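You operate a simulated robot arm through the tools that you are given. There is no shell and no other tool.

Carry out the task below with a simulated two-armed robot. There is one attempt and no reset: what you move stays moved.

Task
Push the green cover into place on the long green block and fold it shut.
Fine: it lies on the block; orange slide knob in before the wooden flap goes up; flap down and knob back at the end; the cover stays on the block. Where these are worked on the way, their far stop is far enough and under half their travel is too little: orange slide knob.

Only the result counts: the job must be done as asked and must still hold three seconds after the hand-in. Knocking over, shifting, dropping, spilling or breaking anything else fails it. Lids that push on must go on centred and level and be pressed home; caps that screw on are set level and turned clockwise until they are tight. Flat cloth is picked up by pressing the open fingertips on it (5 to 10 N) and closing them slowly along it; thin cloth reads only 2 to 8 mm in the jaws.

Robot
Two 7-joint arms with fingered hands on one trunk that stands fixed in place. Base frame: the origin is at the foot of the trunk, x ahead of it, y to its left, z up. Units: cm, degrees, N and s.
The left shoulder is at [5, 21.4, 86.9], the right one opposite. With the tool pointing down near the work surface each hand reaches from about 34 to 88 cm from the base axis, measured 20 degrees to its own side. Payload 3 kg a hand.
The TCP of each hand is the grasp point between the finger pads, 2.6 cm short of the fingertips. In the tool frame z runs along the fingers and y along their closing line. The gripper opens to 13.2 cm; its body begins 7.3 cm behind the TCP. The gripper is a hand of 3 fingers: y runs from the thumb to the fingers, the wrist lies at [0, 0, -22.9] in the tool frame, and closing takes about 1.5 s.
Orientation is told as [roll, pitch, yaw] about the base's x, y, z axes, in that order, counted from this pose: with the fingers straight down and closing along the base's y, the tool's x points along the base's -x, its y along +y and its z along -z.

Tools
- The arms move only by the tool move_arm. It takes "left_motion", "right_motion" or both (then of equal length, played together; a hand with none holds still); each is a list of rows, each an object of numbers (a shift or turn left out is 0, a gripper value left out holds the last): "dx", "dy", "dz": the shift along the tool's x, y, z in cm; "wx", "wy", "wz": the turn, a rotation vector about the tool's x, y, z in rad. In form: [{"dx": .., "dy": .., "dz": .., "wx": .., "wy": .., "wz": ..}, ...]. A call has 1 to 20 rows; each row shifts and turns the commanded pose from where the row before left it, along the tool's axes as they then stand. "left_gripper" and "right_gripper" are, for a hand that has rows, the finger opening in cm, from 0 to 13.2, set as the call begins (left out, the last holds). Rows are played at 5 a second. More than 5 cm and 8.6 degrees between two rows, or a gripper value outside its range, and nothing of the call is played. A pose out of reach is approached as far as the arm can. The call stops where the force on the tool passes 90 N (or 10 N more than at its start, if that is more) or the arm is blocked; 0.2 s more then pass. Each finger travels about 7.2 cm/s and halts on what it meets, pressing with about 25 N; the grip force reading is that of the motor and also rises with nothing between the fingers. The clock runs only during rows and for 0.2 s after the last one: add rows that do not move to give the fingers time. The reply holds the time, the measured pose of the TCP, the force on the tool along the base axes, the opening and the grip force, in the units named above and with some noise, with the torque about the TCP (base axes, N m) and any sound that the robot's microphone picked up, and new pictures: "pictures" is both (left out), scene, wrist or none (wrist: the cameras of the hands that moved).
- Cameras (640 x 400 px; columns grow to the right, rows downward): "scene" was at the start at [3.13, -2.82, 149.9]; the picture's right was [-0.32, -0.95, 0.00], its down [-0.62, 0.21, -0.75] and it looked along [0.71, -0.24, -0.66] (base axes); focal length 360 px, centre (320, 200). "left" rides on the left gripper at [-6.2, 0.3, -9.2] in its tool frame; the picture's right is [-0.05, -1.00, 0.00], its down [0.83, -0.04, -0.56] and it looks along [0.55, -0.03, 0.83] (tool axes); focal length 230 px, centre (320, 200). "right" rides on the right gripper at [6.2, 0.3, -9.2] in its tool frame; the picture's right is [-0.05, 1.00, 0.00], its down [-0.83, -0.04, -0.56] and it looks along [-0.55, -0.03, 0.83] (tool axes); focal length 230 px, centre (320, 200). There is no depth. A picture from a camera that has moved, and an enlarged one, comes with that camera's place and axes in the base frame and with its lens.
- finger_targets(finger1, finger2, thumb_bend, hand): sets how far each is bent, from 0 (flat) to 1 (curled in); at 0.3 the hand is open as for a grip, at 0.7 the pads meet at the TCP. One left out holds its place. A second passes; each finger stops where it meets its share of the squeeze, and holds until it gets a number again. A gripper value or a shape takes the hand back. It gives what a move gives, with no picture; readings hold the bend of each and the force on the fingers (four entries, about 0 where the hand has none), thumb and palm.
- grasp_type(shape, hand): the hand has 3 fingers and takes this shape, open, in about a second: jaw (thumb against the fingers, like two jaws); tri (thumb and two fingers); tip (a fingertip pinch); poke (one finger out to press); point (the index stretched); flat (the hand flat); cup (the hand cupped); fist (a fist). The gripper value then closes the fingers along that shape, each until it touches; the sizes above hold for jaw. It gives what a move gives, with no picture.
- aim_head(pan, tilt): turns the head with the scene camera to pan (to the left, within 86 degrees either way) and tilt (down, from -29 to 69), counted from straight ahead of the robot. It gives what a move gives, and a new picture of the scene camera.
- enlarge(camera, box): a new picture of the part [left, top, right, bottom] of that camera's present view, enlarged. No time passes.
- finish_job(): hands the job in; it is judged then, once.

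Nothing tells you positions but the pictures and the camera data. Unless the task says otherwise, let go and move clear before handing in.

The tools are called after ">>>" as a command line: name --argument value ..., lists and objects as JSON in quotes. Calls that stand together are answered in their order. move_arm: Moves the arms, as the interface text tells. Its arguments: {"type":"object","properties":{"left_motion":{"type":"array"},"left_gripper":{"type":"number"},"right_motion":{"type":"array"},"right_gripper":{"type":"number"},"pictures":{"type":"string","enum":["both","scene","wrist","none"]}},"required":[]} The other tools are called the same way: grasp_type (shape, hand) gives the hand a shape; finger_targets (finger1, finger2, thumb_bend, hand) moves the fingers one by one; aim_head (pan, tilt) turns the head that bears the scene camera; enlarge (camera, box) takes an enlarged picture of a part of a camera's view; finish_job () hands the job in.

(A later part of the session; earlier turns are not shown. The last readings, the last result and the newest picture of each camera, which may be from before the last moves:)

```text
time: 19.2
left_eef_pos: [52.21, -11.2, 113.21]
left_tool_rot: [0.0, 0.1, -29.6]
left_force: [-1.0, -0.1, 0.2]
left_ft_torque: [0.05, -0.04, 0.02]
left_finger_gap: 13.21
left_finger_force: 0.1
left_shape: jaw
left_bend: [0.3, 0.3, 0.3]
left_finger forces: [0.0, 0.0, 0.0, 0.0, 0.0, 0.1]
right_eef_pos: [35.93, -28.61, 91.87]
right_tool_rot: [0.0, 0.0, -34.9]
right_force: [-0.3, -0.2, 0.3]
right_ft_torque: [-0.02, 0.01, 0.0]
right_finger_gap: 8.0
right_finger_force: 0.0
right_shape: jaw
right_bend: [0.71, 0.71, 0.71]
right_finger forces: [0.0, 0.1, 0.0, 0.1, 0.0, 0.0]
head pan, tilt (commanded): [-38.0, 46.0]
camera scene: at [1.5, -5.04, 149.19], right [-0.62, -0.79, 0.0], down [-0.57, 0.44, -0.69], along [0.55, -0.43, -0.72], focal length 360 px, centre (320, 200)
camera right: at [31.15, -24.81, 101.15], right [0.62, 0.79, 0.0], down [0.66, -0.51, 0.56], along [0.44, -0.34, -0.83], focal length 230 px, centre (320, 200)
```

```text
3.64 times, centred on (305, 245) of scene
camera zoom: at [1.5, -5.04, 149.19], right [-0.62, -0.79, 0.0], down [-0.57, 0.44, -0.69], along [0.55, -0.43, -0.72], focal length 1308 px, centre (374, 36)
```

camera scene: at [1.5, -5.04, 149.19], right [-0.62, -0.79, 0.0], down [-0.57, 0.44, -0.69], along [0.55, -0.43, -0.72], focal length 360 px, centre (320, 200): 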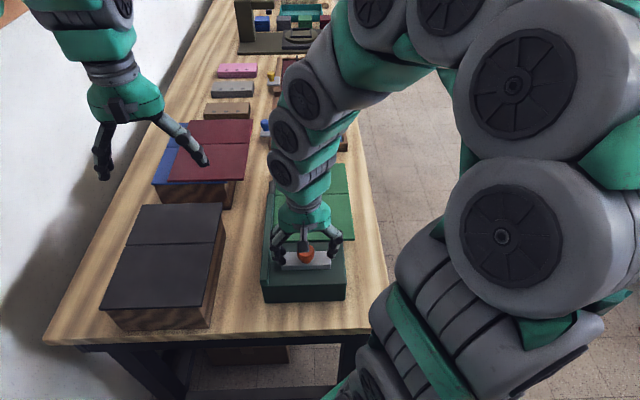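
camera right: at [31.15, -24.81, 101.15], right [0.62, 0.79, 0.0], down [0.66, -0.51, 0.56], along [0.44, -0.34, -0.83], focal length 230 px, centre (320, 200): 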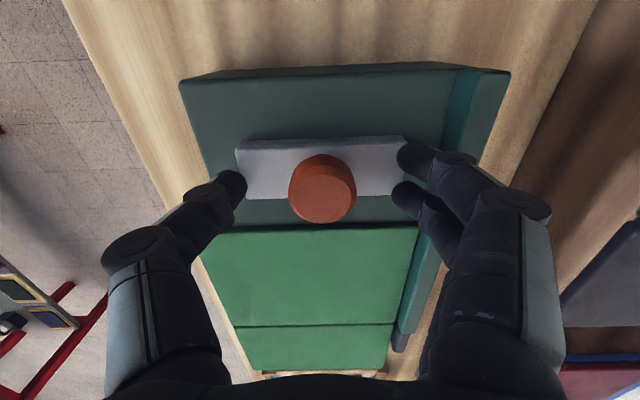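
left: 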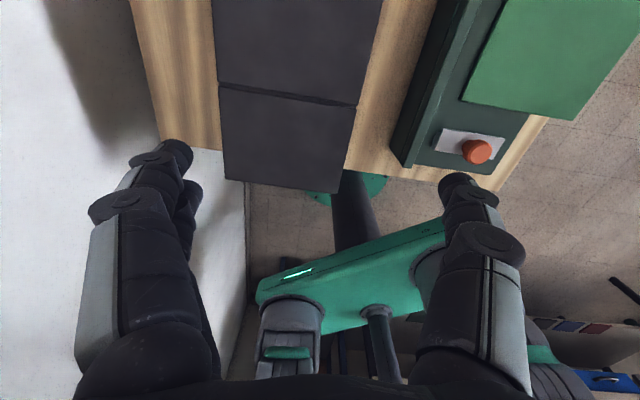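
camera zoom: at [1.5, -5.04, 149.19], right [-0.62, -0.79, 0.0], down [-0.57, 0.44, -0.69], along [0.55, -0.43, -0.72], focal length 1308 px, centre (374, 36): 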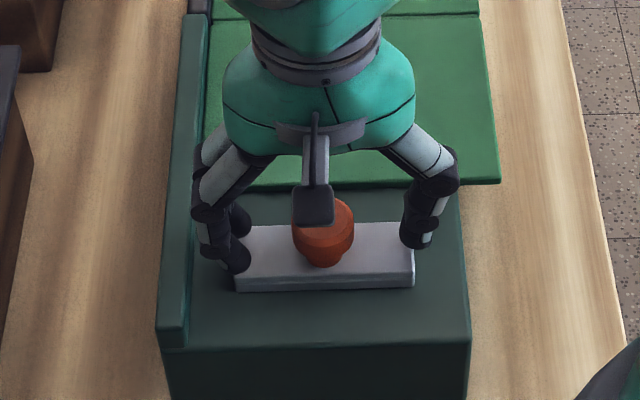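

>>> move_arm --right_motion '[{"dz": 0.4}, {}, {}, {}, {}, {}]' --right_gripper 2.5 --pictures "both"

>>> enlarge --camera "scene" --box '[240, 190, 370, 300]'

```text
time: 20.6
left_eef_pos: [52.11, -11.16, 113.3]
left_tool_rot: [-0.1, 0.0, -29.6]
left_force: [-0.3, 0.6, 0.1]
left_ft_torque: [0.02, 0.04, -0.01]
left_finger_gap: 13.22
left_finger_force: 0.1
left_shape: jaw
left_bend: [0.3, 0.3, 0.3]
left_finger forces: [0.0, 0.0, 0.1, 0.1, 0.1, 0.0]
right_eef_pos: [35.94, -28.59, 91.43]
right_tool_rot: [0.0, 0.1, -34.9]
right_force: [-0.1, -0.3, -0.2]
right_ft_torque: [-0.04, 0.04, 0.03]
right_finger_gap: 2.63
right_finger_force: 0.1
right_shape: jaw
right_bend: [0.73, 0.73, 0.7]
right_finger forces: [0.1, 0.1, 0.0, 0.1, 1.0, 0.0]
head pan, tilt (commanded): [-38.0, 46.0]
camera scene: at [1.5, -5.04, 149.19], right [-0.62, -0.79, 0.0], down [-0.57, 0.44, -0.69], along [0.55, -0.43, -0.72], focal length 360 px, centre (320, 200)
camera right: at [31.13, -24.79, 100.77], right [0.62, 0.79, 0.0], down [0.66, -0.51, 0.56], along [0.44, -0.34, -0.83], focal length 230 px, centre (320, 200)
```

scene: 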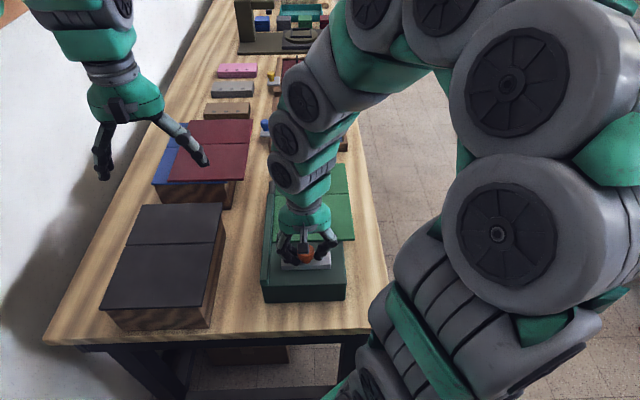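
right: 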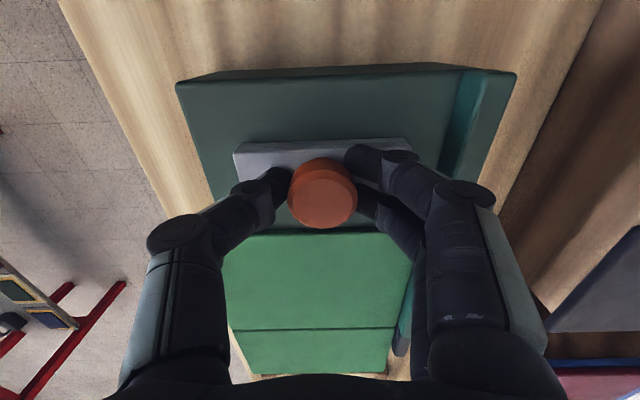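

```text
3.64 times, centred on (305, 245) of scene
camera zoom: at [1.5, -5.04, 149.19], right [-0.62, -0.79, 0.0], down [-0.57, 0.44, -0.69], along [0.55, -0.43, -0.72], focal length 1308 px, centre (374, 36)
```

zoom: 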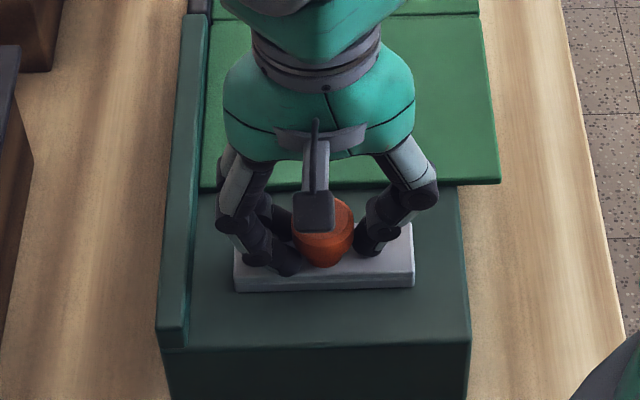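

>>> move_arm --right_motion '[{}, {}, {}, {}]' --right_gripper 1.2 --pictures "none"

>>> move_arm --right_motion '[{"dx": -0.2}, {"dx": -0.2}, {"dx": -0.2}, {"dx": -0.2}, {}]' --pictures "both"

>>> enlarge --camera "scene" --box '[240, 190, 370, 300]'

```text
time: 21.6
left_eef_pos: [52.11, -11.19, 113.31]
left_tool_rot: [0.0, 0.0, -29.7]
left_force: [0.4, 0.2, 0.0]
left_ft_torque: [0.01, 0.01, 0.01]
left_finger_gap: 13.19
left_finger_force: 0.1
left_shape: jaw
left_bend: [0.3, 0.3, 0.3]
left_finger forces: [0.0, 0.1, 0.0, 0.0, 0.1, 0.0]
right_eef_pos: [36.06, -28.52, 91.53]
right_tool_rot: [0.0, 0.0, -35.0]
right_force: [0.9, -1.0, -18.2]
right_ft_torque: [-0.01, 0.03, 0.01]
right_finger_gap: 2.05
right_finger_force: 25.1
right_shape: jaw
right_bend: [0.72, 0.72, 0.7]
right_finger forces: [11.6, 11.8, 0.0, 0.0, 23.6, 0.0]
head pan, tilt (commanded): [-38.0, 46.0]
```

```text
time: 22.8
left_eef_pos: [52.23, -11.2, 113.37]
left_tool_rot: [0.0, -0.1, -29.6]
left_force: [0.4, -0.7, 0.7]
left_ft_torque: [0.01, 0.0, 0.0]
left_finger_gap: 13.2
left_finger_force: 0.1
left_shape: jaw
left_bend: [0.3, 0.3, 0.3]
left_finger forces: [0.0, 0.0, 0.0, 0.1, 0.1, 0.1]
right_eef_pos: [36.59, -28.98, 91.46]
right_tool_rot: [0.0, 0.1, -35.0]
right_force: [-0.4, 0.6, -14.5]
right_ft_torque: [-0.01, 0.02, -0.01]
right_finger_gap: 2.02
right_finger_force: 24.7
right_shape: jaw
right_bend: [0.72, 0.72, 0.7]
right_finger forces: [11.2, 11.2, 0.0, 0.1, 22.5, 0.0]
head pan, tilt (commanded): [-38.0, 46.0]
camera scene: at [1.51, -5.04, 149.19], right [-0.62, -0.79, 0.0], down [-0.57, 0.44, -0.69], along [0.55, -0.43, -0.72], focal length 360 px, centre (320, 200)
camera right: at [31.79, -25.29, 100.71], right [0.62, 0.79, 0.0], down [0.66, -0.51, 0.56], along [0.44, -0.34, -0.83], focal length 230 px, centre (320, 200)
```

scene: 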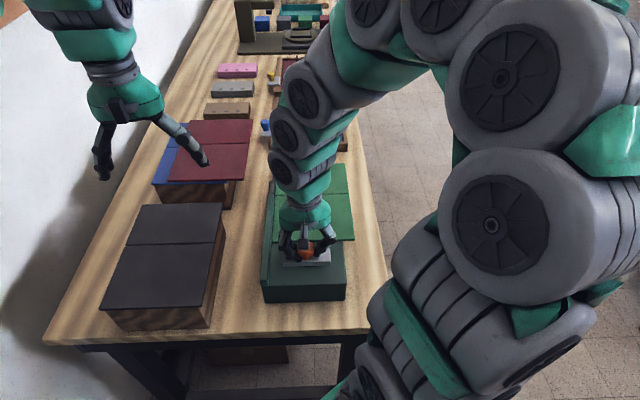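
right: 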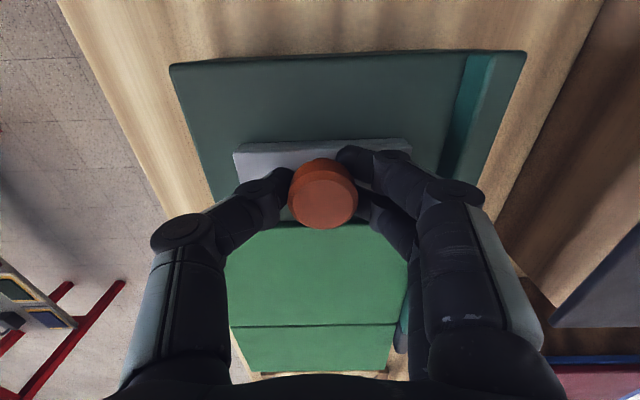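

```text
3.64 times, centred on (305, 245) of scene
camera zoom: at [1.51, -5.04, 149.19], right [-0.62, -0.79, 0.0], down [-0.57, 0.44, -0.69], along [0.55, -0.43, -0.72], focal length 1308 px, centre (374, 36)
```

zoom: 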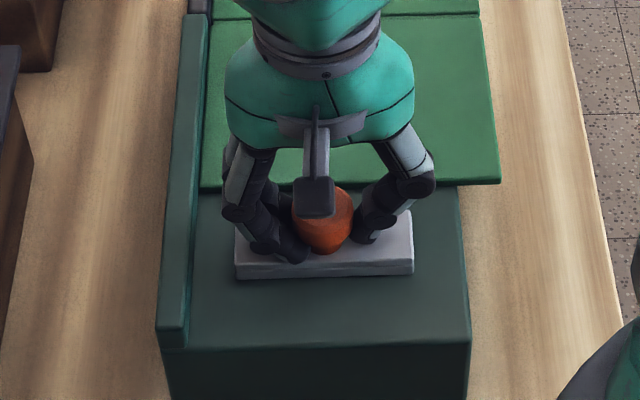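

The slide moves freely toward the cover, so that is the "in" direction. I'll continue in small steps, watching for the stop.

>>> move_arm --right_motion '[{"dx": -0.3}, {"dx": -0.3}, {"dx": -0.3}, {"dx": -0.3}, {"dx": -0.3}, {}]' --pictures "both"

>>> enlarge --camera "scene" --box '[240, 190, 370, 300]'

```text
time: 24.2
left_eef_pos: [52.06, -11.09, 113.3]
left_tool_rot: [-0.1, 0.0, -29.8]
left_force: [0.1, -1.0, -0.3]
left_ft_torque: [0.0, -0.01, -0.01]
left_finger_gap: 13.18
left_finger_force: 0.1
left_shape: jaw
left_bend: [0.3, 0.3, 0.3]
left_finger forces: [0.0, 0.1, 0.1, 0.0, 0.0, 0.1]
right_eef_pos: [37.9, -29.88, 91.54]
right_tool_rot: [0.0, 0.1, -35.1]
right_force: [-2.0, -3.3, -16.3]
right_ft_torque: [-0.12, 0.07, 0.02]
right_finger_gap: 1.99
right_finger_force: 25.1
right_shape: jaw
right_bend: [0.72, 0.72, 0.7]
right_finger forces: [11.2, 11.2, 0.0, 0.0, 24.7, 0.0]
head pan, tilt (commanded): [-38.0, 46.0]
camera scene: at [1.51, -5.05, 149.19], right [-0.62, -0.79, 0.0], down [-0.57, 0.44, -0.69], along [0.55, -0.43, -0.72], focal length 360 px, centre (320, 200)
camera right: at [33.02, -26.12, 100.71], right [0.62, 0.79, 0.0], down [0.66, -0.51, 0.56], along [0.44, -0.34, -0.83], focal length 230 px, centre (320, 200)
```

scene: 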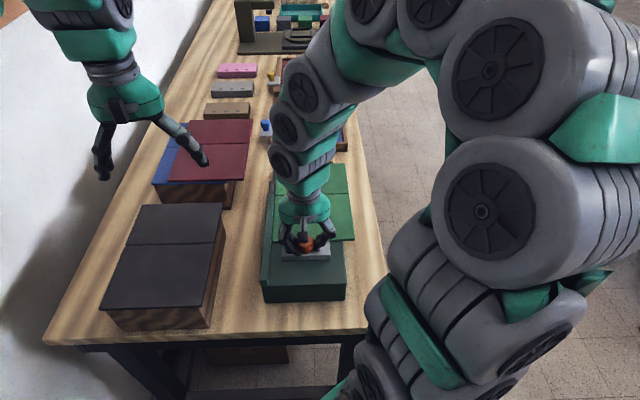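
right: 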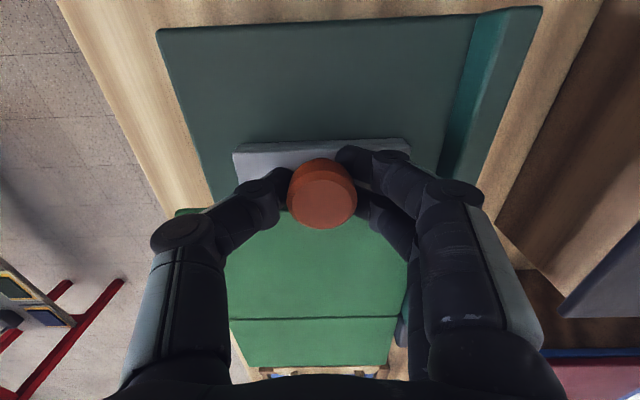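

```text
3.64 times, centred on (305, 245) of scene
camera zoom: at [1.51, -5.05, 149.19], right [-0.62, -0.79, 0.0], down [-0.57, 0.44, -0.69], along [0.55, -0.43, -0.72], focal length 1308 px, centre (374, 36)
```

zoom: 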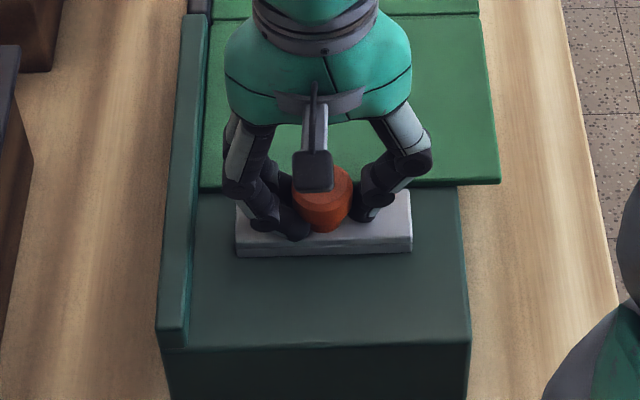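

>>> move_arm --right_motion '[{"dx": -0.25}, {"dx": -0.25}, {"dx": -0.25}, {"dx": -0.25}, {}]' --pictures "wrist"

>>> enlarge --camera "scene" --box '[240, 190, 370, 300]'

```text
time: 25.4
left_eef_pos: [52.19, -11.14, 113.3]
left_tool_rot: [-0.1, 0.0, -29.8]
left_force: [0.5, -0.3, 0.2]
left_ft_torque: [-0.03, -0.03, 0.0]
left_finger_gap: 13.2
left_finger_force: 0.0
left_shape: jaw
left_bend: [0.3, 0.3, 0.3]
left_finger forces: [0.1, 0.0, 0.0, 0.0, 0.0, 0.0]
right_eef_pos: [38.54, -30.54, 91.42]
right_tool_rot: [0.0, 0.0, -35.0]
right_force: [-1.6, -1.3, -13.6]
right_ft_torque: [-0.16, 0.09, -0.01]
right_finger_gap: 2.01
right_finger_force: 24.8
right_shape: jaw
right_bend: [0.72, 0.72, 0.7]
right_finger forces: [11.4, 11.1, 0.0, 0.0, 25.0, 0.0]
head pan, tilt (commanded): [-38.0, 46.0]
camera right: at [33.81, -26.7, 100.71], right [0.62, 0.79, 0.0], down [0.66, -0.51, 0.56], along [0.44, -0.34, -0.83], focal length 230 px, centre (320, 200)
```

right: 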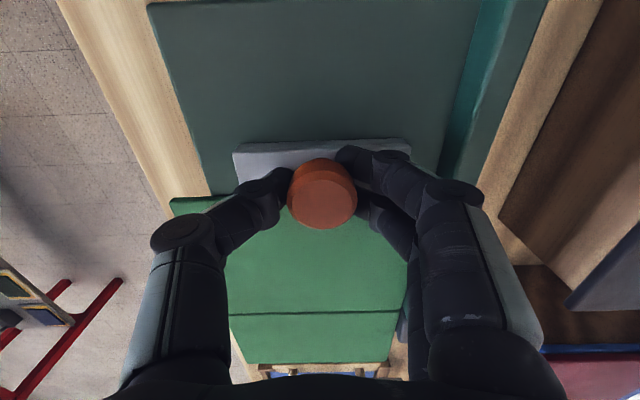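

```text
3.64 times, centred on (305, 245) of scene
camera zoom: at [1.51, -5.05, 149.19], right [-0.62, -0.79, 0.0], down [-0.57, 0.44, -0.69], along [0.55, -0.43, -0.72], focal length 1308 px, centre (374, 36)
```

zoom: 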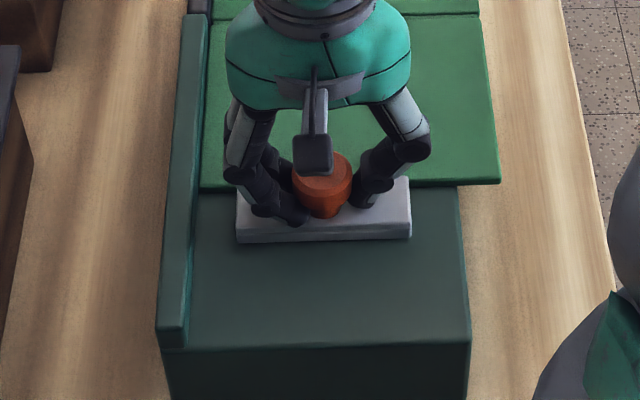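

The slab is passing over the cover's near edge without moving it. I'll continue to the far stop.

>>> move_arm --right_motion '[{"dx": -0.25}, {"dx": -0.25}, {"dx": -0.25}, {"dx": -0.25}, {}]' --pictures "none"

>>> enlarge --camera "scene" --box '[240, 190, 370, 300]'

```text
time: 26.6
left_eef_pos: [52.24, -11.13, 113.33]
left_tool_rot: [0.0, 0.0, -29.7]
left_force: [0.2, 0.2, -0.3]
left_ft_torque: [0.03, 0.0, 0.0]
left_finger_gap: 13.21
left_finger_force: 0.1
left_shape: jaw
left_bend: [0.3, 0.3, 0.3]
left_finger forces: [0.0, 0.0, 0.0, 0.0, 0.0, 0.0]
right_eef_pos: [39.41, -31.05, 91.45]
right_tool_rot: [0.0, 0.1, -35.0]
right_force: [-2.3, -1.5, -16.3]
right_ft_torque: [-0.11, 0.08, -0.04]
right_finger_gap: 2.02
right_finger_force: 25.2
right_shape: jaw
right_bend: [0.72, 0.72, 0.7]
right_finger forces: [12.1, 11.6, 0.1, 0.0, 24.3, 0.1]
head pan, tilt (commanded): [-38.0, 46.0]
```

```text
3.64 times, centred on (305, 245) of scene
camera zoom: at [1.51, -5.05, 149.19], right [-0.62, -0.79, 0.0], down [-0.57, 0.44, -0.69], along [0.55, -0.43, -0.72], focal length 1308 px, centre (374, 36)
```

zoom: 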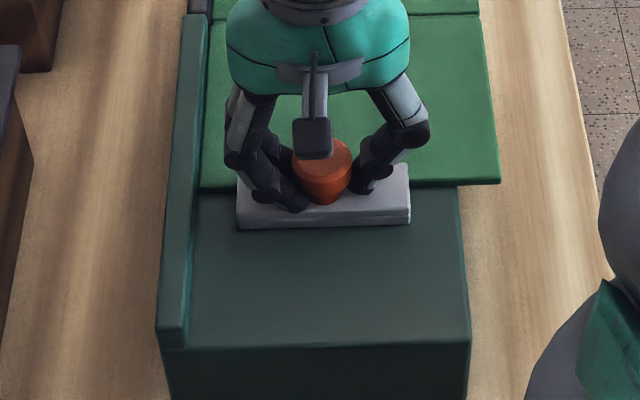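

>>> move_arm --right_motion '[{"dx": -0.25}, {"dx": -0.25}, {"dx": -0.25}, {"dx": -0.25}, {}]' --pictures "none"

>>> enlarge --camera "scene" --box '[240, 190, 370, 300]'

```text
time: 27.8
left_eef_pos: [52.21, -11.17, 113.31]
left_tool_rot: [0.0, 0.0, -29.7]
left_force: [-0.3, -0.1, -0.3]
left_ft_torque: [0.02, -0.03, 0.0]
left_finger_gap: 13.19
left_finger_force: 0.1
left_shape: jaw
left_bend: [0.3, 0.3, 0.3]
left_finger forces: [0.1, 0.1, 0.0, 0.0, 0.1, 0.0]
right_eef_pos: [40.26, -31.64, 91.44]
right_tool_rot: [0.0, 0.1, -35.0]
right_force: [-31.4, 21.9, -22.9]
right_ft_torque: [0.25, 0.47, 0.31]
right_finger_gap: 1.85
right_finger_force: 24.7
right_shape: jaw
right_bend: [0.72, 0.73, 0.7]
right_finger forces: [50.5, 7.2, 0.0, 0.0, 20.3, 0.0]
head pan, tilt (commanded): [-38.0, 46.0]
```

```text
3.64 times, centred on (305, 245) of scene
camera zoom: at [1.47, -5.02, 149.19], right [-0.62, -0.79, 0.0], down [-0.57, 0.44, -0.69], along [0.55, -0.43, -0.72], focal length 1308 px, centre (374, 36)
```

zoom: 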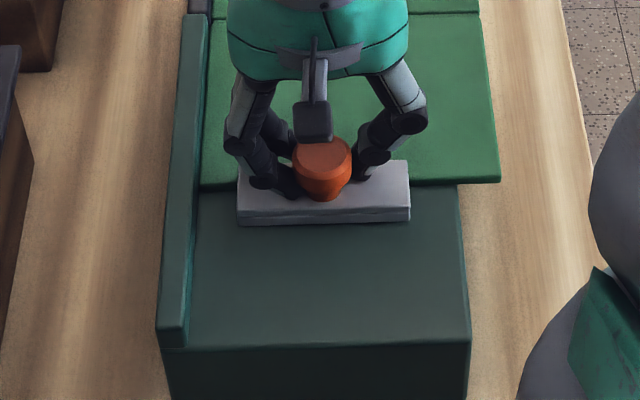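

The slide has met its far stop after about 4.6 cm (38 N reaction). I'll relieve the push, open and rise.

>>> move_arm --right_motion '[{"dx": 0.3}, {}, {}]' --pictures "none"

>>> move_arm --right_motion '[{}, {}, {}, {}, {"dz": -2}, {"dz": -4}, {"dz": -4}, {"dz": -4}, {}]' --right_gripper 8 --pictures "both"

>>> enlarge --camera "scene" --box '[240, 130, 400, 310]'

>>> enlarge --camera "right" --box '[200, 50, 440, 400]'

```text
time: 28.6
left_eef_pos: [52.11, -11.2, 113.31]
left_tool_rot: [0.0, 0.0, -29.7]
left_force: [-0.1, 0.2, 0.3]
left_ft_torque: [-0.01, -0.03, 0.03]
left_finger_gap: 13.19
left_finger_force: 0.1
left_shape: jaw
left_bend: [0.3, 0.3, 0.3]
left_finger forces: [0.0, 0.0, 0.0, 0.1, 0.0, 0.0]
right_eef_pos: [40.11, -31.53, 91.55]
right_tool_rot: [0.1, -0.1, -35.1]
right_force: [-3.8, -1.6, -30.3]
right_ft_torque: [-0.13, 0.05, -0.09]
right_finger_gap: 1.75
right_finger_force: 24.9
right_shape: jaw
right_bend: [0.72, 0.73, 0.7]
right_finger forces: [29.1, 13.9, 0.1, 0.0, 23.3, 0.0]
head pan, tilt (commanded): [-38.0, 46.0]
```

```text
time: 30.6
left_eef_pos: [52.16, -11.24, 113.29]
left_tool_rot: [0.1, 0.0, -29.8]
left_force: [0.9, 0.1, -0.2]
left_ft_torque: [0.04, 0.0, -0.03]
left_finger_gap: 13.21
left_finger_force: 0.0
left_shape: jaw
left_bend: [0.3, 0.3, 0.3]
left_finger forces: [0.0, 0.1, 0.0, 0.1, 0.1, 0.0]
right_eef_pos: [40.11, -31.61, 105.45]
right_tool_rot: [0.0, 0.1, -35.1]
right_force: [0.2, -0.8, 0.1]
right_ft_torque: [0.0, 0.0, 0.01]
right_finger_gap: 7.98
right_finger_force: 0.0
right_shape: jaw
right_bend: [0.71, 0.71, 0.71]
right_finger forces: [0.1, 0.0, 0.1, 0.1, 0.0, 0.1]
head pan, tilt (commanded): [-38.0, 46.0]
camera scene: at [1.5, -5.04, 149.19], right [-0.62, -0.79, 0.0], down [-0.57, 0.44, -0.69], along [0.55, -0.43, -0.72], focal length 360 px, centre (320, 200)
camera right: at [35.19, -27.71, 114.74], right [0.62, 0.79, 0.0], down [0.66, -0.51, 0.55], along [0.44, -0.34, -0.83], focal length 230 px, centre (320, 200)
```

scene: 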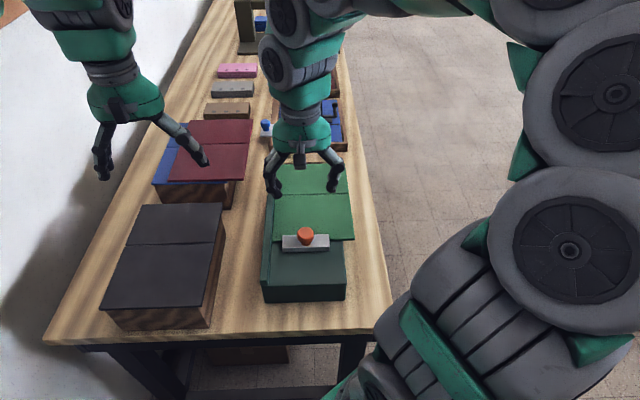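
right: 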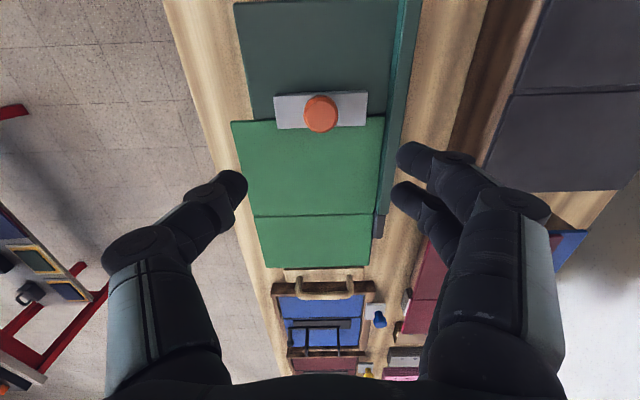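

```text
2.22 times, centred on (320, 220) of scene
camera zoom: at [1.5, -5.04, 149.19], right [-0.62, -0.79, 0.0], down [-0.57, 0.44, -0.69], along [0.55, -0.43, -0.72], focal length 799 px, centre (320, 156)
```

zoom: 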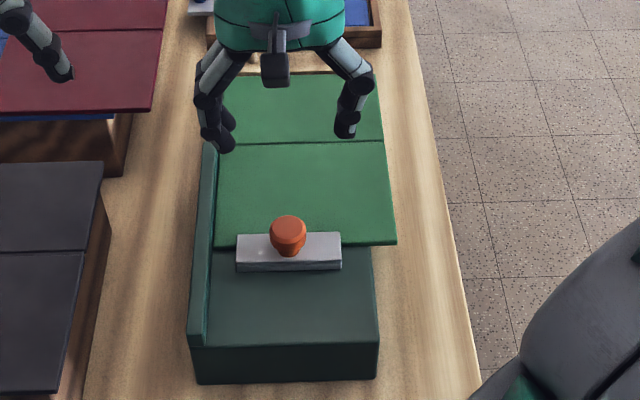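

```text
1.14 times, centred on (320, 225) of right
camera zoom: at [35.19, -27.71, 114.74], right [0.62, 0.79, 0.0], down [0.66, -0.51, 0.55], along [0.44, -0.34, -0.83], focal length 263 px, centre (320, 171)
```

zoom: 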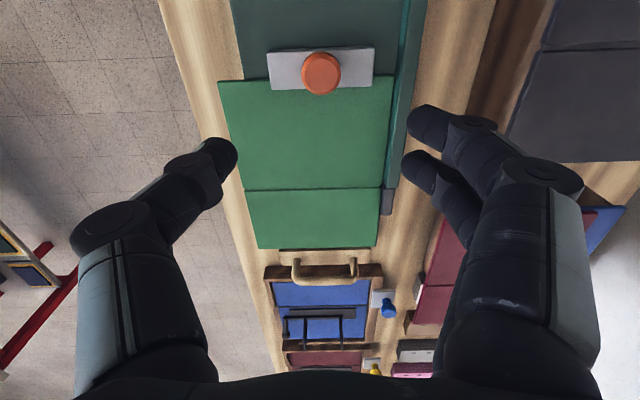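

The clamp slide is fully in and the cover has not moved. Next is the wooden flap: its handle bar is near (64,-49,91), lies across the block, and the hinge is near the crease. I'll grip it from the right with the hand pointing left, so lifting the flap becomes a roll about the tool axis. First I'll move clear and start turning the hand.

>>> move_arm --right_motion '[{"dz": -3}, {"dx": -4.1, "dy": -1.85}, {"dx": -4.1, "dy": -1.85}, {"dx": -4.1, "dy": -1.85}, {"dx": -4.1, "dy": -1.85}, {"dx": -4.1, "dy": -1.85}, {"dx": -4.1, "dy": -1.85}, {"wz": 0.131}, {"wz": 0.131}, {"wz": 0.131}, {"wz": 0.131}, {"wz": 0.131}, {"wz": 0.131}, {"wz": 0.131}, {"wz": 0.131}, {"wz": 0.131}, {"wz": 0.131}, {"wz": 0.131}, {"wz": 0.13}, {}]' --pictures "both"

```text
time: 34.8
left_eef_pos: [52.25, -11.16, 113.35]
left_tool_rot: [0.1, 0.1, -29.7]
left_force: [-0.3, 1.0, -0.2]
left_ft_torque: [-0.01, -0.03, -0.01]
left_finger_gap: 13.19
left_finger_force: 0.1
left_shape: jaw
left_bend: [0.3, 0.3, 0.3]
left_finger forces: [0.0, 0.0, 0.1, 0.0, 0.0, 0.0]
right_eef_pos: [53.76, -54.72, 108.37]
right_tool_rot: [0.0, 0.0, -125.1]
right_force: [-0.8, -0.2, -0.4]
right_ft_torque: [-0.02, 0.03, -0.01]
right_finger_gap: 7.98
right_finger_force: 0.0
right_shape: jaw
right_bend: [0.71, 0.71, 0.71]
right_finger forces: [0.1, 0.1, 0.1, 0.1, 0.0, 0.0]
head pan, tilt (commanded): [-38.0, 46.0]
camera scene: at [1.5, -5.04, 149.19], right [-0.62, -0.79, 0.0], down [-0.57, 0.44, -0.69], along [0.55, -0.43, -0.72], focal length 360 px, centre (320, 200)
camera right: at [57.64, -49.82, 117.74], right [0.79, -0.62, 0.0], down [-0.51, -0.65, 0.56], along [-0.34, -0.44, -0.83], focal length 230 px, centre (320, 200)
```

scene: 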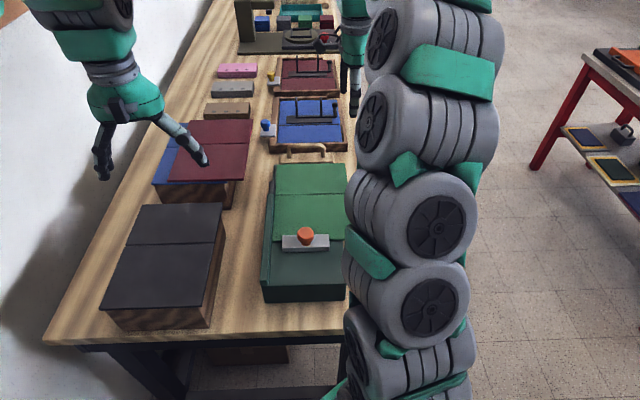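
right: 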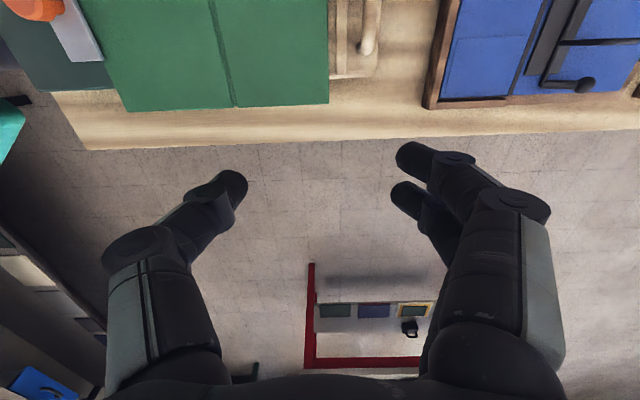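

>>> enlarge --camera "right" --box '[200, 0, 460, 150]'

>>> enlarge --camera "scene" --box '[250, 120, 370, 210]'

```text
2.46 times, centred on (330, 75) of right
camera zoom: at [57.64, -49.82, 117.74], right [0.79, -0.62, 0.0], down [-0.51, -0.65, 0.56], along [-0.34, -0.44, -0.83], focal length 566 px, centre (295, 508)
```

zoom: 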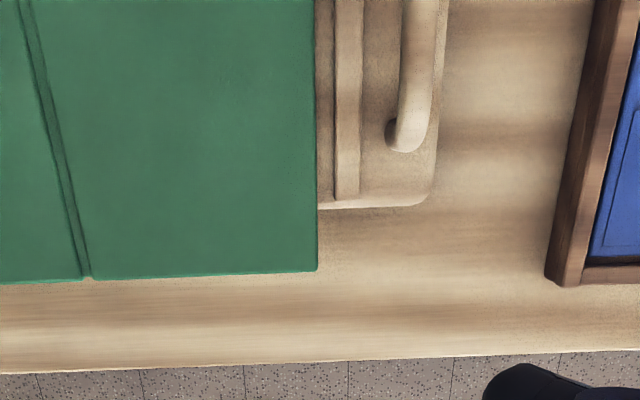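

```text
4.44 times, centred on (310, 165) of scene
camera zoom: at [1.5, -5.04, 149.19], right [-0.62, -0.79, 0.0], down [-0.57, 0.44, -0.69], along [0.55, -0.43, -0.72], focal length 1599 px, centre (364, 356)
```

zoom: 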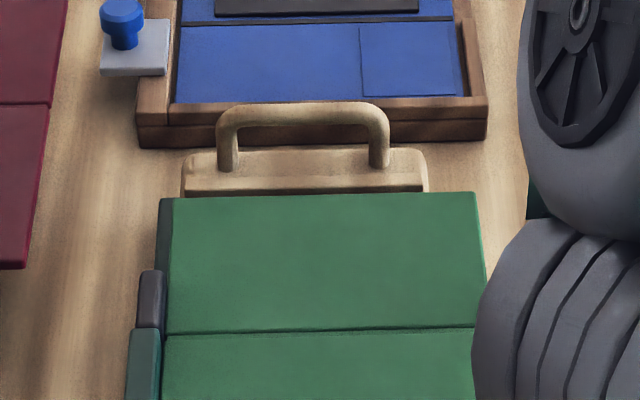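

The view is clear: the handle bar lies at u about 80.5 along the block, z about 91, spanning roughly 9 cm, with the crease near u 65.5. I'll tilt the hand to horizontal, pointing left, in free space.

>>> move_arm --right_motion '[{"wy": 0.131}, {"wy": 0.131}, {"wy": 0.131}, {"wy": 0.131}, {"wy": 0.131}, {"wy": 0.131}, {"wy": 0.131}, {"wy": 0.131}, {"wy": 0.131}, {"wy": 0.131}, {"wy": 0.131}, {"wy": 0.13}, {}]' --right_gripper 5 --pictures "both"

```text
time: 37.6
left_eef_pos: [52.23, -11.3, 113.34]
left_tool_rot: [0.0, 0.0, -29.6]
left_force: [0.5, 0.0, -0.1]
left_ft_torque: [-0.01, 0.03, -0.02]
left_finger_gap: 13.19
left_finger_force: 0.1
left_shape: jaw
left_bend: [0.3, 0.3, 0.3]
left_finger forces: [0.0, 0.1, 0.1, 0.0, 0.0, 0.0]
right_eef_pos: [53.74, -54.75, 108.4]
right_tool_rot: [-175.2, 89.9, 59.6]
right_force: [-0.9, 0.1, -0.3]
right_ft_torque: [0.01, -0.01, 0.03]
right_finger_gap: 5.06
right_finger_force: 0.2
right_shape: jaw
right_bend: [0.73, 0.73, 0.7]
right_finger forces: [0.1, 0.0, 0.1, 0.0, 0.1, 0.0]
head pan, tilt (commanded): [-38.0, 46.0]
camera scene: at [1.5, -5.04, 149.19], right [-0.62, -0.79, 0.0], down [-0.57, 0.44, -0.69], along [0.55, -0.43, -0.72], focal length 360 px, centre (320, 200)
camera right: at [48.79, -62.42, 114.65], right [0.82, -0.57, -0.05], down [-0.35, -0.43, -0.83], along [0.46, 0.7, -0.55], focal length 230 px, centre (320, 200)
```

scene: 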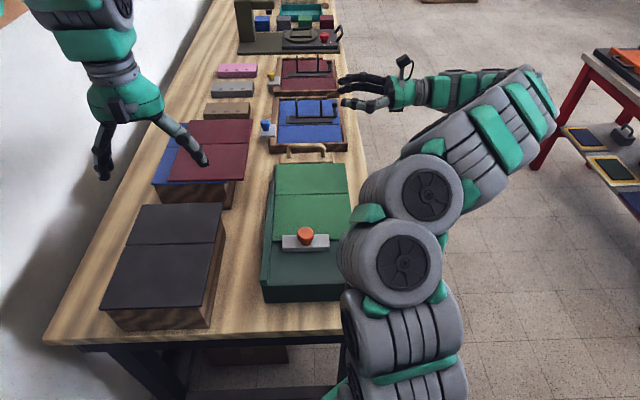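
right: 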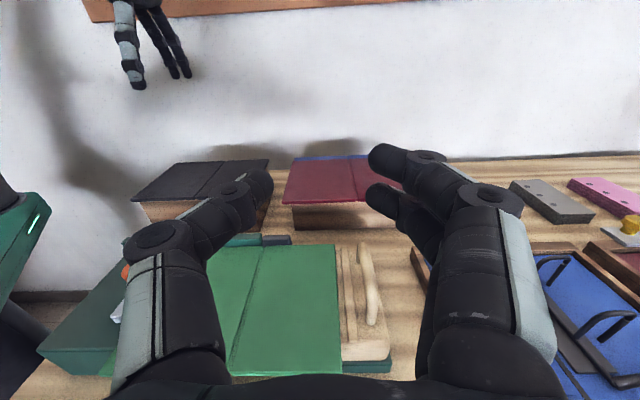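

The hand is horizontal, pointing left, with the camera on top. I'll measure the handle from here before descending.

>>> enlarge --camera "right" --box '[290, 220, 430, 390]'

>>> enlarge --camera "right" --box '[200, 210, 420, 400]'

```text
2.35 times, centred on (360, 305) of right
camera zoom: at [48.79, -62.42, 114.65], right [0.82, -0.57, -0.05], down [-0.35, -0.43, -0.83], along [0.46, 0.7, -0.55], focal length 541 px, centre (226, -47)
```

zoom: 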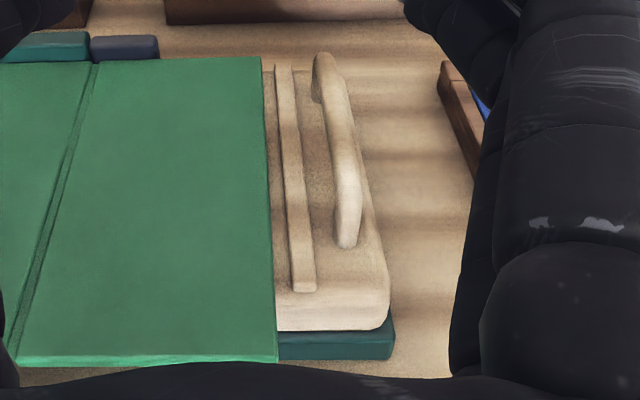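

```text
2.11 times, centred on (310, 305) of right
camera zoom: at [48.79, -62.42, 114.65], right [0.82, -0.57, -0.05], down [-0.35, -0.43, -0.83], along [0.46, 0.7, -0.55], focal length 484 px, centre (341, -21)
```

zoom: 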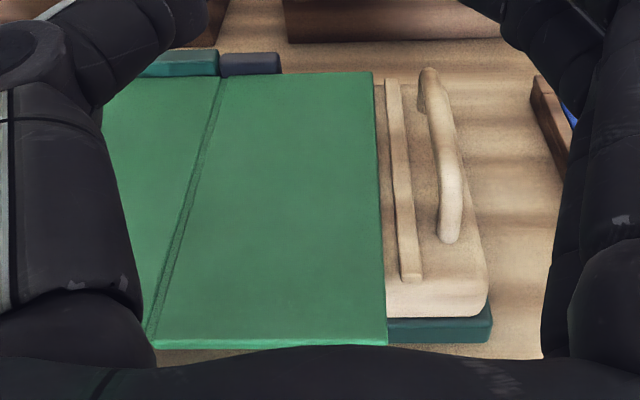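

The handle stands upright at u about 80.35, v from -1 to 8, with the bar centre near z 91. I'll move over it and descend partway with the fingers open 5 cm.

>>> move_arm --right_motion '[{"dy": 2.5, "dz": 2}, {"dy": 2.45, "dz": 2}, {"dz": 3.7}, {"dx": -4}, {"dx": -4}, {"dx": -3}, {}]' --pictures "both"

>>> enlarge --camera "scene" --box '[240, 90, 400, 210]'

```text
time: 39.2
left_eef_pos: [52.09, -11.18, 113.27]
left_tool_rot: [0.0, 0.0, -29.7]
left_force: [0.2, -0.1, 0.2]
left_ft_torque: [0.01, 0.02, 0.0]
left_finger_gap: 13.19
left_finger_force: 0.1
left_shape: jaw
left_bend: [0.3, 0.3, 0.3]
left_finger forces: [0.0, 0.0, 0.0, 0.0, 0.0, 0.0]
right_eef_pos: [62.32, -51.26, 97.42]
right_tool_rot: [164.2, 89.9, 39.2]
right_force: [0.7, -0.7, 0.5]
right_ft_torque: [0.0, -0.01, 0.01]
right_finger_gap: 5.02
right_finger_force: 0.1
right_shape: jaw
right_bend: [0.73, 0.73, 0.7]
right_finger forces: [0.1, 0.0, 0.1, 0.1, 0.1, 0.0]
head pan, tilt (commanded): [-38.0, 46.0]
camera scene: at [1.5, -5.03, 149.19], right [-0.62, -0.79, 0.0], down [-0.57, 0.44, -0.69], along [0.55, -0.43, -0.72], focal length 360 px, centre (320, 200)
camera right: at [57.25, -58.97, 103.61], right [0.82, -0.57, -0.05], down [-0.35, -0.43, -0.83], along [0.45, 0.7, -0.55], focal length 230 px, centre (320, 200)
```

scene: 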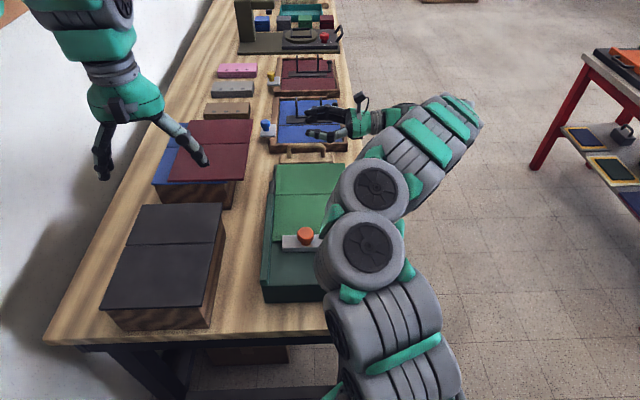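
right: 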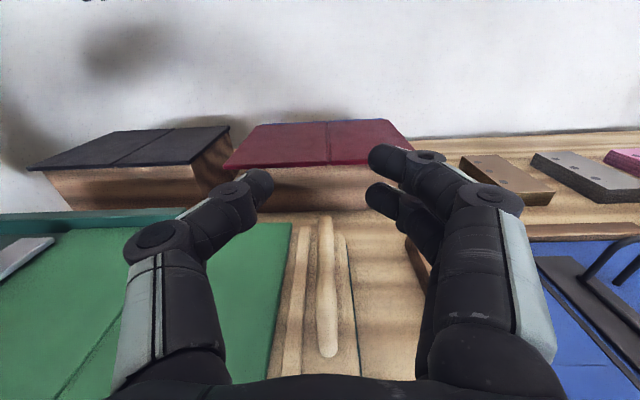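

```text
3.33 times, centred on (320, 150) of scene
camera zoom: at [1.5, -5.03, 149.19], right [-0.62, -0.79, 0.0], down [-0.57, 0.44, -0.69], along [0.55, -0.43, -0.72], focal length 1199 px, centre (320, 367)
```

zoom: 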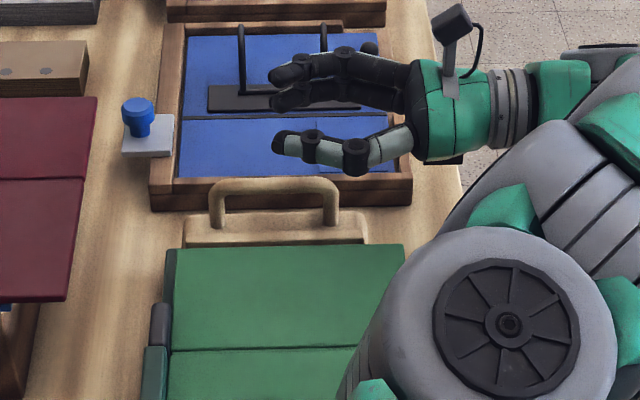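

The hand is centred over the bar at u about 80.5. I'll lower it onto the bar.

>>> move_arm --right_motion '[{"dx": -2.5}, {"dx": -2}, {"dx": -1}, {"dx": -0.6}, {}]' --pictures "both"

>>> enlarge --camera "scene" --box '[240, 90, 400, 210]'

```text
time: 40.4
left_eef_pos: [52.06, -11.16, 113.31]
left_tool_rot: [0.0, 0.0, -29.6]
left_force: [0.8, -0.8, 0.5]
left_ft_torque: [-0.02, 0.02, -0.01]
left_finger_gap: 13.21
left_finger_force: 0.1
left_shape: jaw
left_bend: [0.3, 0.3, 0.3]
left_finger forces: [0.1, 0.0, 0.1, 0.1, 0.0, 0.0]
right_eef_pos: [62.23, -51.26, 91.3]
right_tool_rot: [171.8, 89.9, 46.6]
right_force: [-0.5, -0.1, -0.2]
right_ft_torque: [0.0, -0.01, 0.0]
right_finger_gap: 5.04
right_finger_force: 0.0
right_shape: jaw
right_bend: [0.73, 0.73, 0.7]
right_finger forces: [0.0, 0.0, 0.0, 0.0, 0.1, 0.0]
head pan, tilt (commanded): [-38.0, 46.0]
camera scene: at [1.5, -5.04, 149.19], right [-0.62, -0.79, 0.0], down [-0.57, 0.44, -0.69], along [0.55, -0.43, -0.72], focal length 360 px, centre (320, 200)
camera right: at [57.25, -58.97, 97.51], right [0.82, -0.57, -0.05], down [-0.35, -0.43, -0.83], along [0.46, 0.7, -0.55], focal length 230 px, centre (320, 200)
```

scene: 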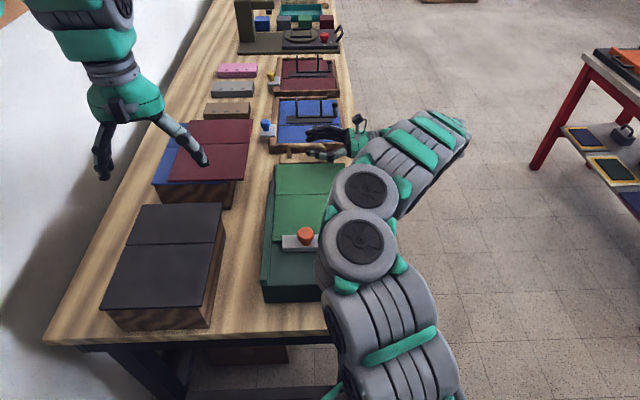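
right: 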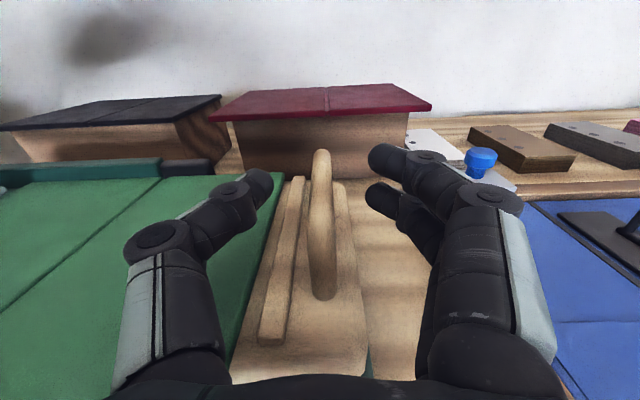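

```text
3.33 times, centred on (320, 150) of scene
camera zoom: at [1.5, -5.04, 149.19], right [-0.62, -0.79, 0.0], down [-0.57, 0.44, -0.69], along [0.55, -0.43, -0.72], focal length 1199 px, centre (320, 367)
```

zoom: 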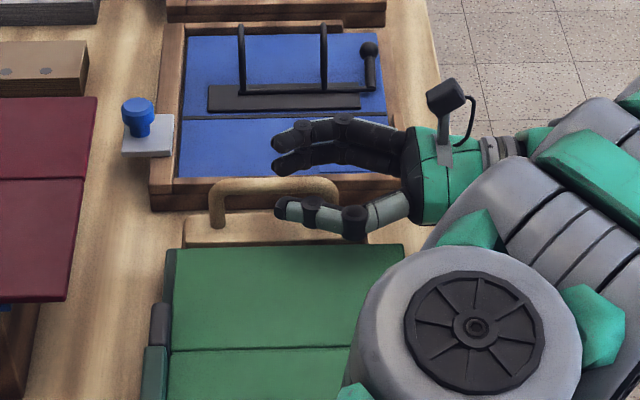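

The bar sits squarely between the thumb and the two fingers. I'll close on it.

>>> move_arm --right_motion '[{}, {}, {}, {}, {}, {}]' --right_gripper 0.4 --pictures "both"

>>> enlarge --camera "scene" --box '[240, 90, 400, 210]'

```text
time: 41.8
left_eef_pos: [52.2, -11.07, 113.48]
left_tool_rot: [0.0, -0.1, -29.6]
left_force: [0.2, -0.4, -0.1]
left_ft_torque: [-0.03, 0.03, 0.01]
left_finger_gap: 13.18
left_finger_force: 0.1
left_shape: jaw
left_bend: [0.3, 0.3, 0.3]
left_finger forces: [0.0, 0.0, 0.0, 0.1, 0.0, 0.0]
right_eef_pos: [62.36, -51.22, 91.34]
right_tool_rot: [-173.5, 89.9, 61.3]
right_force: [-3.4, 4.8, 0.8]
right_ft_torque: [0.02, -0.01, 0.05]
right_finger_gap: 0.0
right_finger_force: 25.4
right_shape: jaw
right_bend: [0.65, 0.71, 0.7]
right_finger forces: [0.1, 11.4, 0.0, 0.0, 22.6, 0.1]
head pan, tilt (commanded): [-38.0, 46.0]
camera scene: at [1.5, -5.03, 149.19], right [-0.62, -0.79, 0.0], down [-0.57, 0.44, -0.69], along [0.55, -0.43, -0.72], focal length 360 px, centre (320, 200)
camera right: at [57.26, -58.94, 97.53], right [0.82, -0.57, -0.05], down [-0.35, -0.43, -0.83], along [0.45, 0.7, -0.55], focal length 230 px, centre (320, 200)
```

scene: 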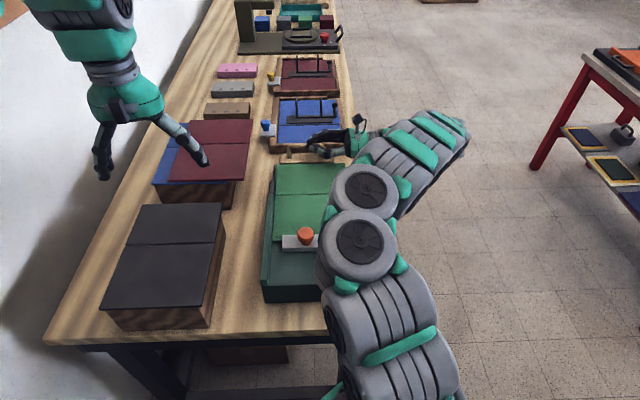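
right: 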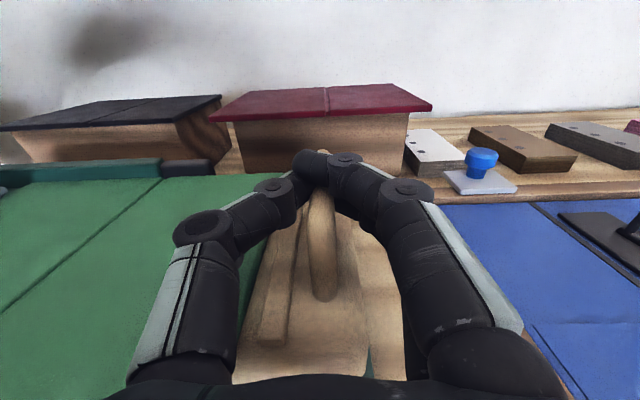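

```text
3.33 times, centred on (320, 150) of scene
camera zoom: at [1.5, -5.03, 149.19], right [-0.62, -0.79, 0.0], down [-0.57, 0.44, -0.69], along [0.55, -0.43, -0.72], focal length 1199 px, centre (320, 367)
```

zoom: 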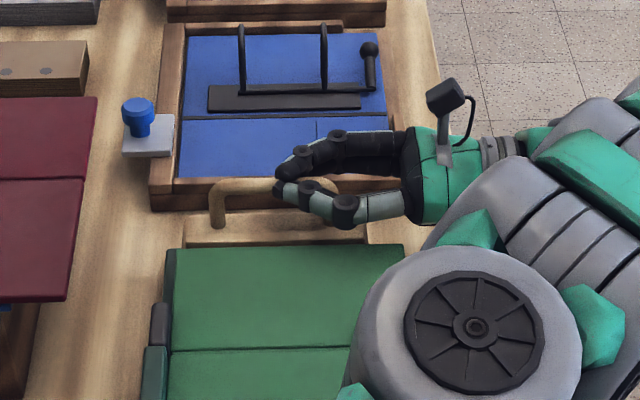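

Only the lower finger and the thumb hold the bar; the upper finger closed above it, so the bar is a little lower than the hand. I'll open, drop about 0.7 cm and re-grip.

>>> move_arm --right_motion '[{}, {}, {}, {}, {"dx": -0.4}, {"dx": -0.3}, {}]' --right_gripper 4.5 --pictures "none"

>>> move_arm --right_motion '[{}, {}, {}, {}, {}, {}]' --right_gripper 0.4 --pictures "both"

>>> enlarge --camera "right" --box '[240, 120, 400, 240]'

```text
time: 43.4
left_eef_pos: [52.04, -11.19, 113.37]
left_tool_rot: [0.0, 0.1, -29.7]
left_force: [-0.8, -1.2, -0.4]
left_ft_torque: [0.02, 0.04, 0.02]
left_finger_gap: 13.19
left_finger_force: 0.0
left_shape: jaw
left_bend: [0.3, 0.3, 0.3]
left_finger forces: [0.0, 0.0, 0.1, 0.0, 0.0, 0.1]
right_eef_pos: [62.35, -51.21, 90.71]
right_tool_rot: [-161.1, 89.9, 73.9]
right_force: [0.5, 0.2, 0.7]
right_ft_torque: [0.01, 0.02, -0.01]
right_finger_gap: 4.46
right_finger_force: 0.0
right_shape: jaw
right_bend: [0.73, 0.74, 0.7]
right_finger forces: [0.1, 0.0, 0.0, 0.1, 0.0, 0.1]
head pan, tilt (commanded): [-38.0, 46.0]
```

```text
time: 44.8
left_eef_pos: [52.16, -11.12, 113.37]
left_tool_rot: [0.1, 0.0, -29.7]
left_force: [0.7, -0.2, 0.3]
left_ft_torque: [-0.02, -0.01, 0.0]
left_finger_gap: 13.18
left_finger_force: 0.1
left_shape: jaw
left_bend: [0.3, 0.3, 0.3]
left_finger forces: [0.0, 0.1, 0.0, 0.1, 0.1, 0.1]
right_eef_pos: [62.2, -51.28, 90.61]
right_tool_rot: [-172.4, 89.8, 62.6]
right_force: [-2.4, 0.0, 0.7]
right_ft_torque: [-0.03, 0.02, -0.03]
right_finger_gap: 0.51
right_finger_force: 0.0
right_shape: jaw
right_bend: [0.71, 0.71, 0.7]
right_finger forces: [0.2, 0.1, 0.1, 0.1, 2.1, 0.0]
head pan, tilt (commanded): [-38.0, 46.0]
camera scene: at [1.5, -5.04, 149.19], right [-0.62, -0.79, 0.0], down [-0.57, 0.44, -0.69], along [0.55, -0.43, -0.72], focal length 360 px, centre (320, 200)
camera right: at [57.25, -58.95, 96.81], right [0.82, -0.57, -0.05], down [-0.35, -0.43, -0.83], along [0.45, 0.7, -0.55], focal length 230 px, centre (320, 200)
```

scene: 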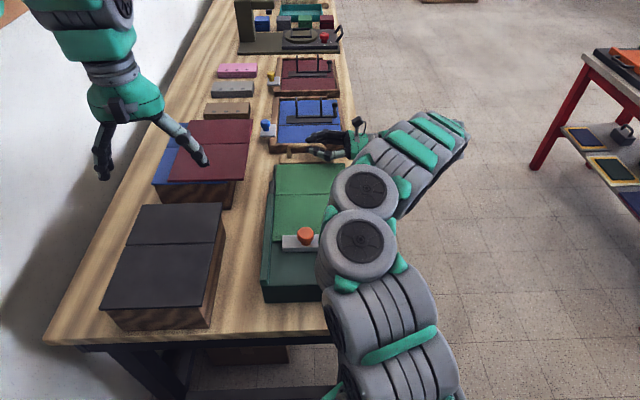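
right: 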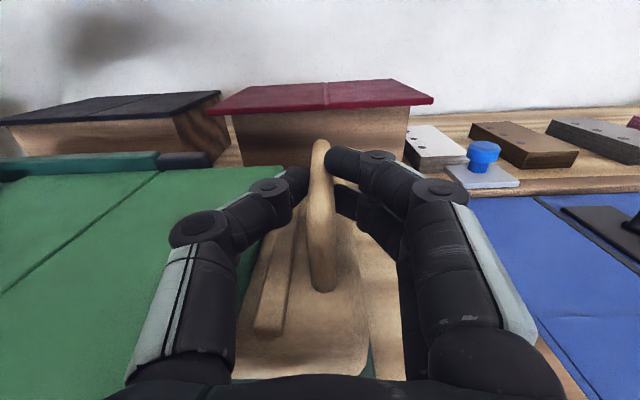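

```text
3.33 times, centred on (320, 180) of right
camera zoom: at [57.25, -58.95, 96.81], right [0.82, -0.57, -0.05], down [-0.35, -0.43, -0.83], along [0.45, 0.7, -0.55], focal length 767 px, centre (320, 267)
```

zoom: 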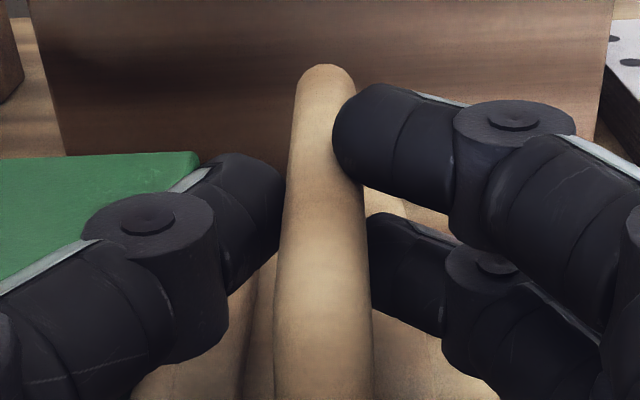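

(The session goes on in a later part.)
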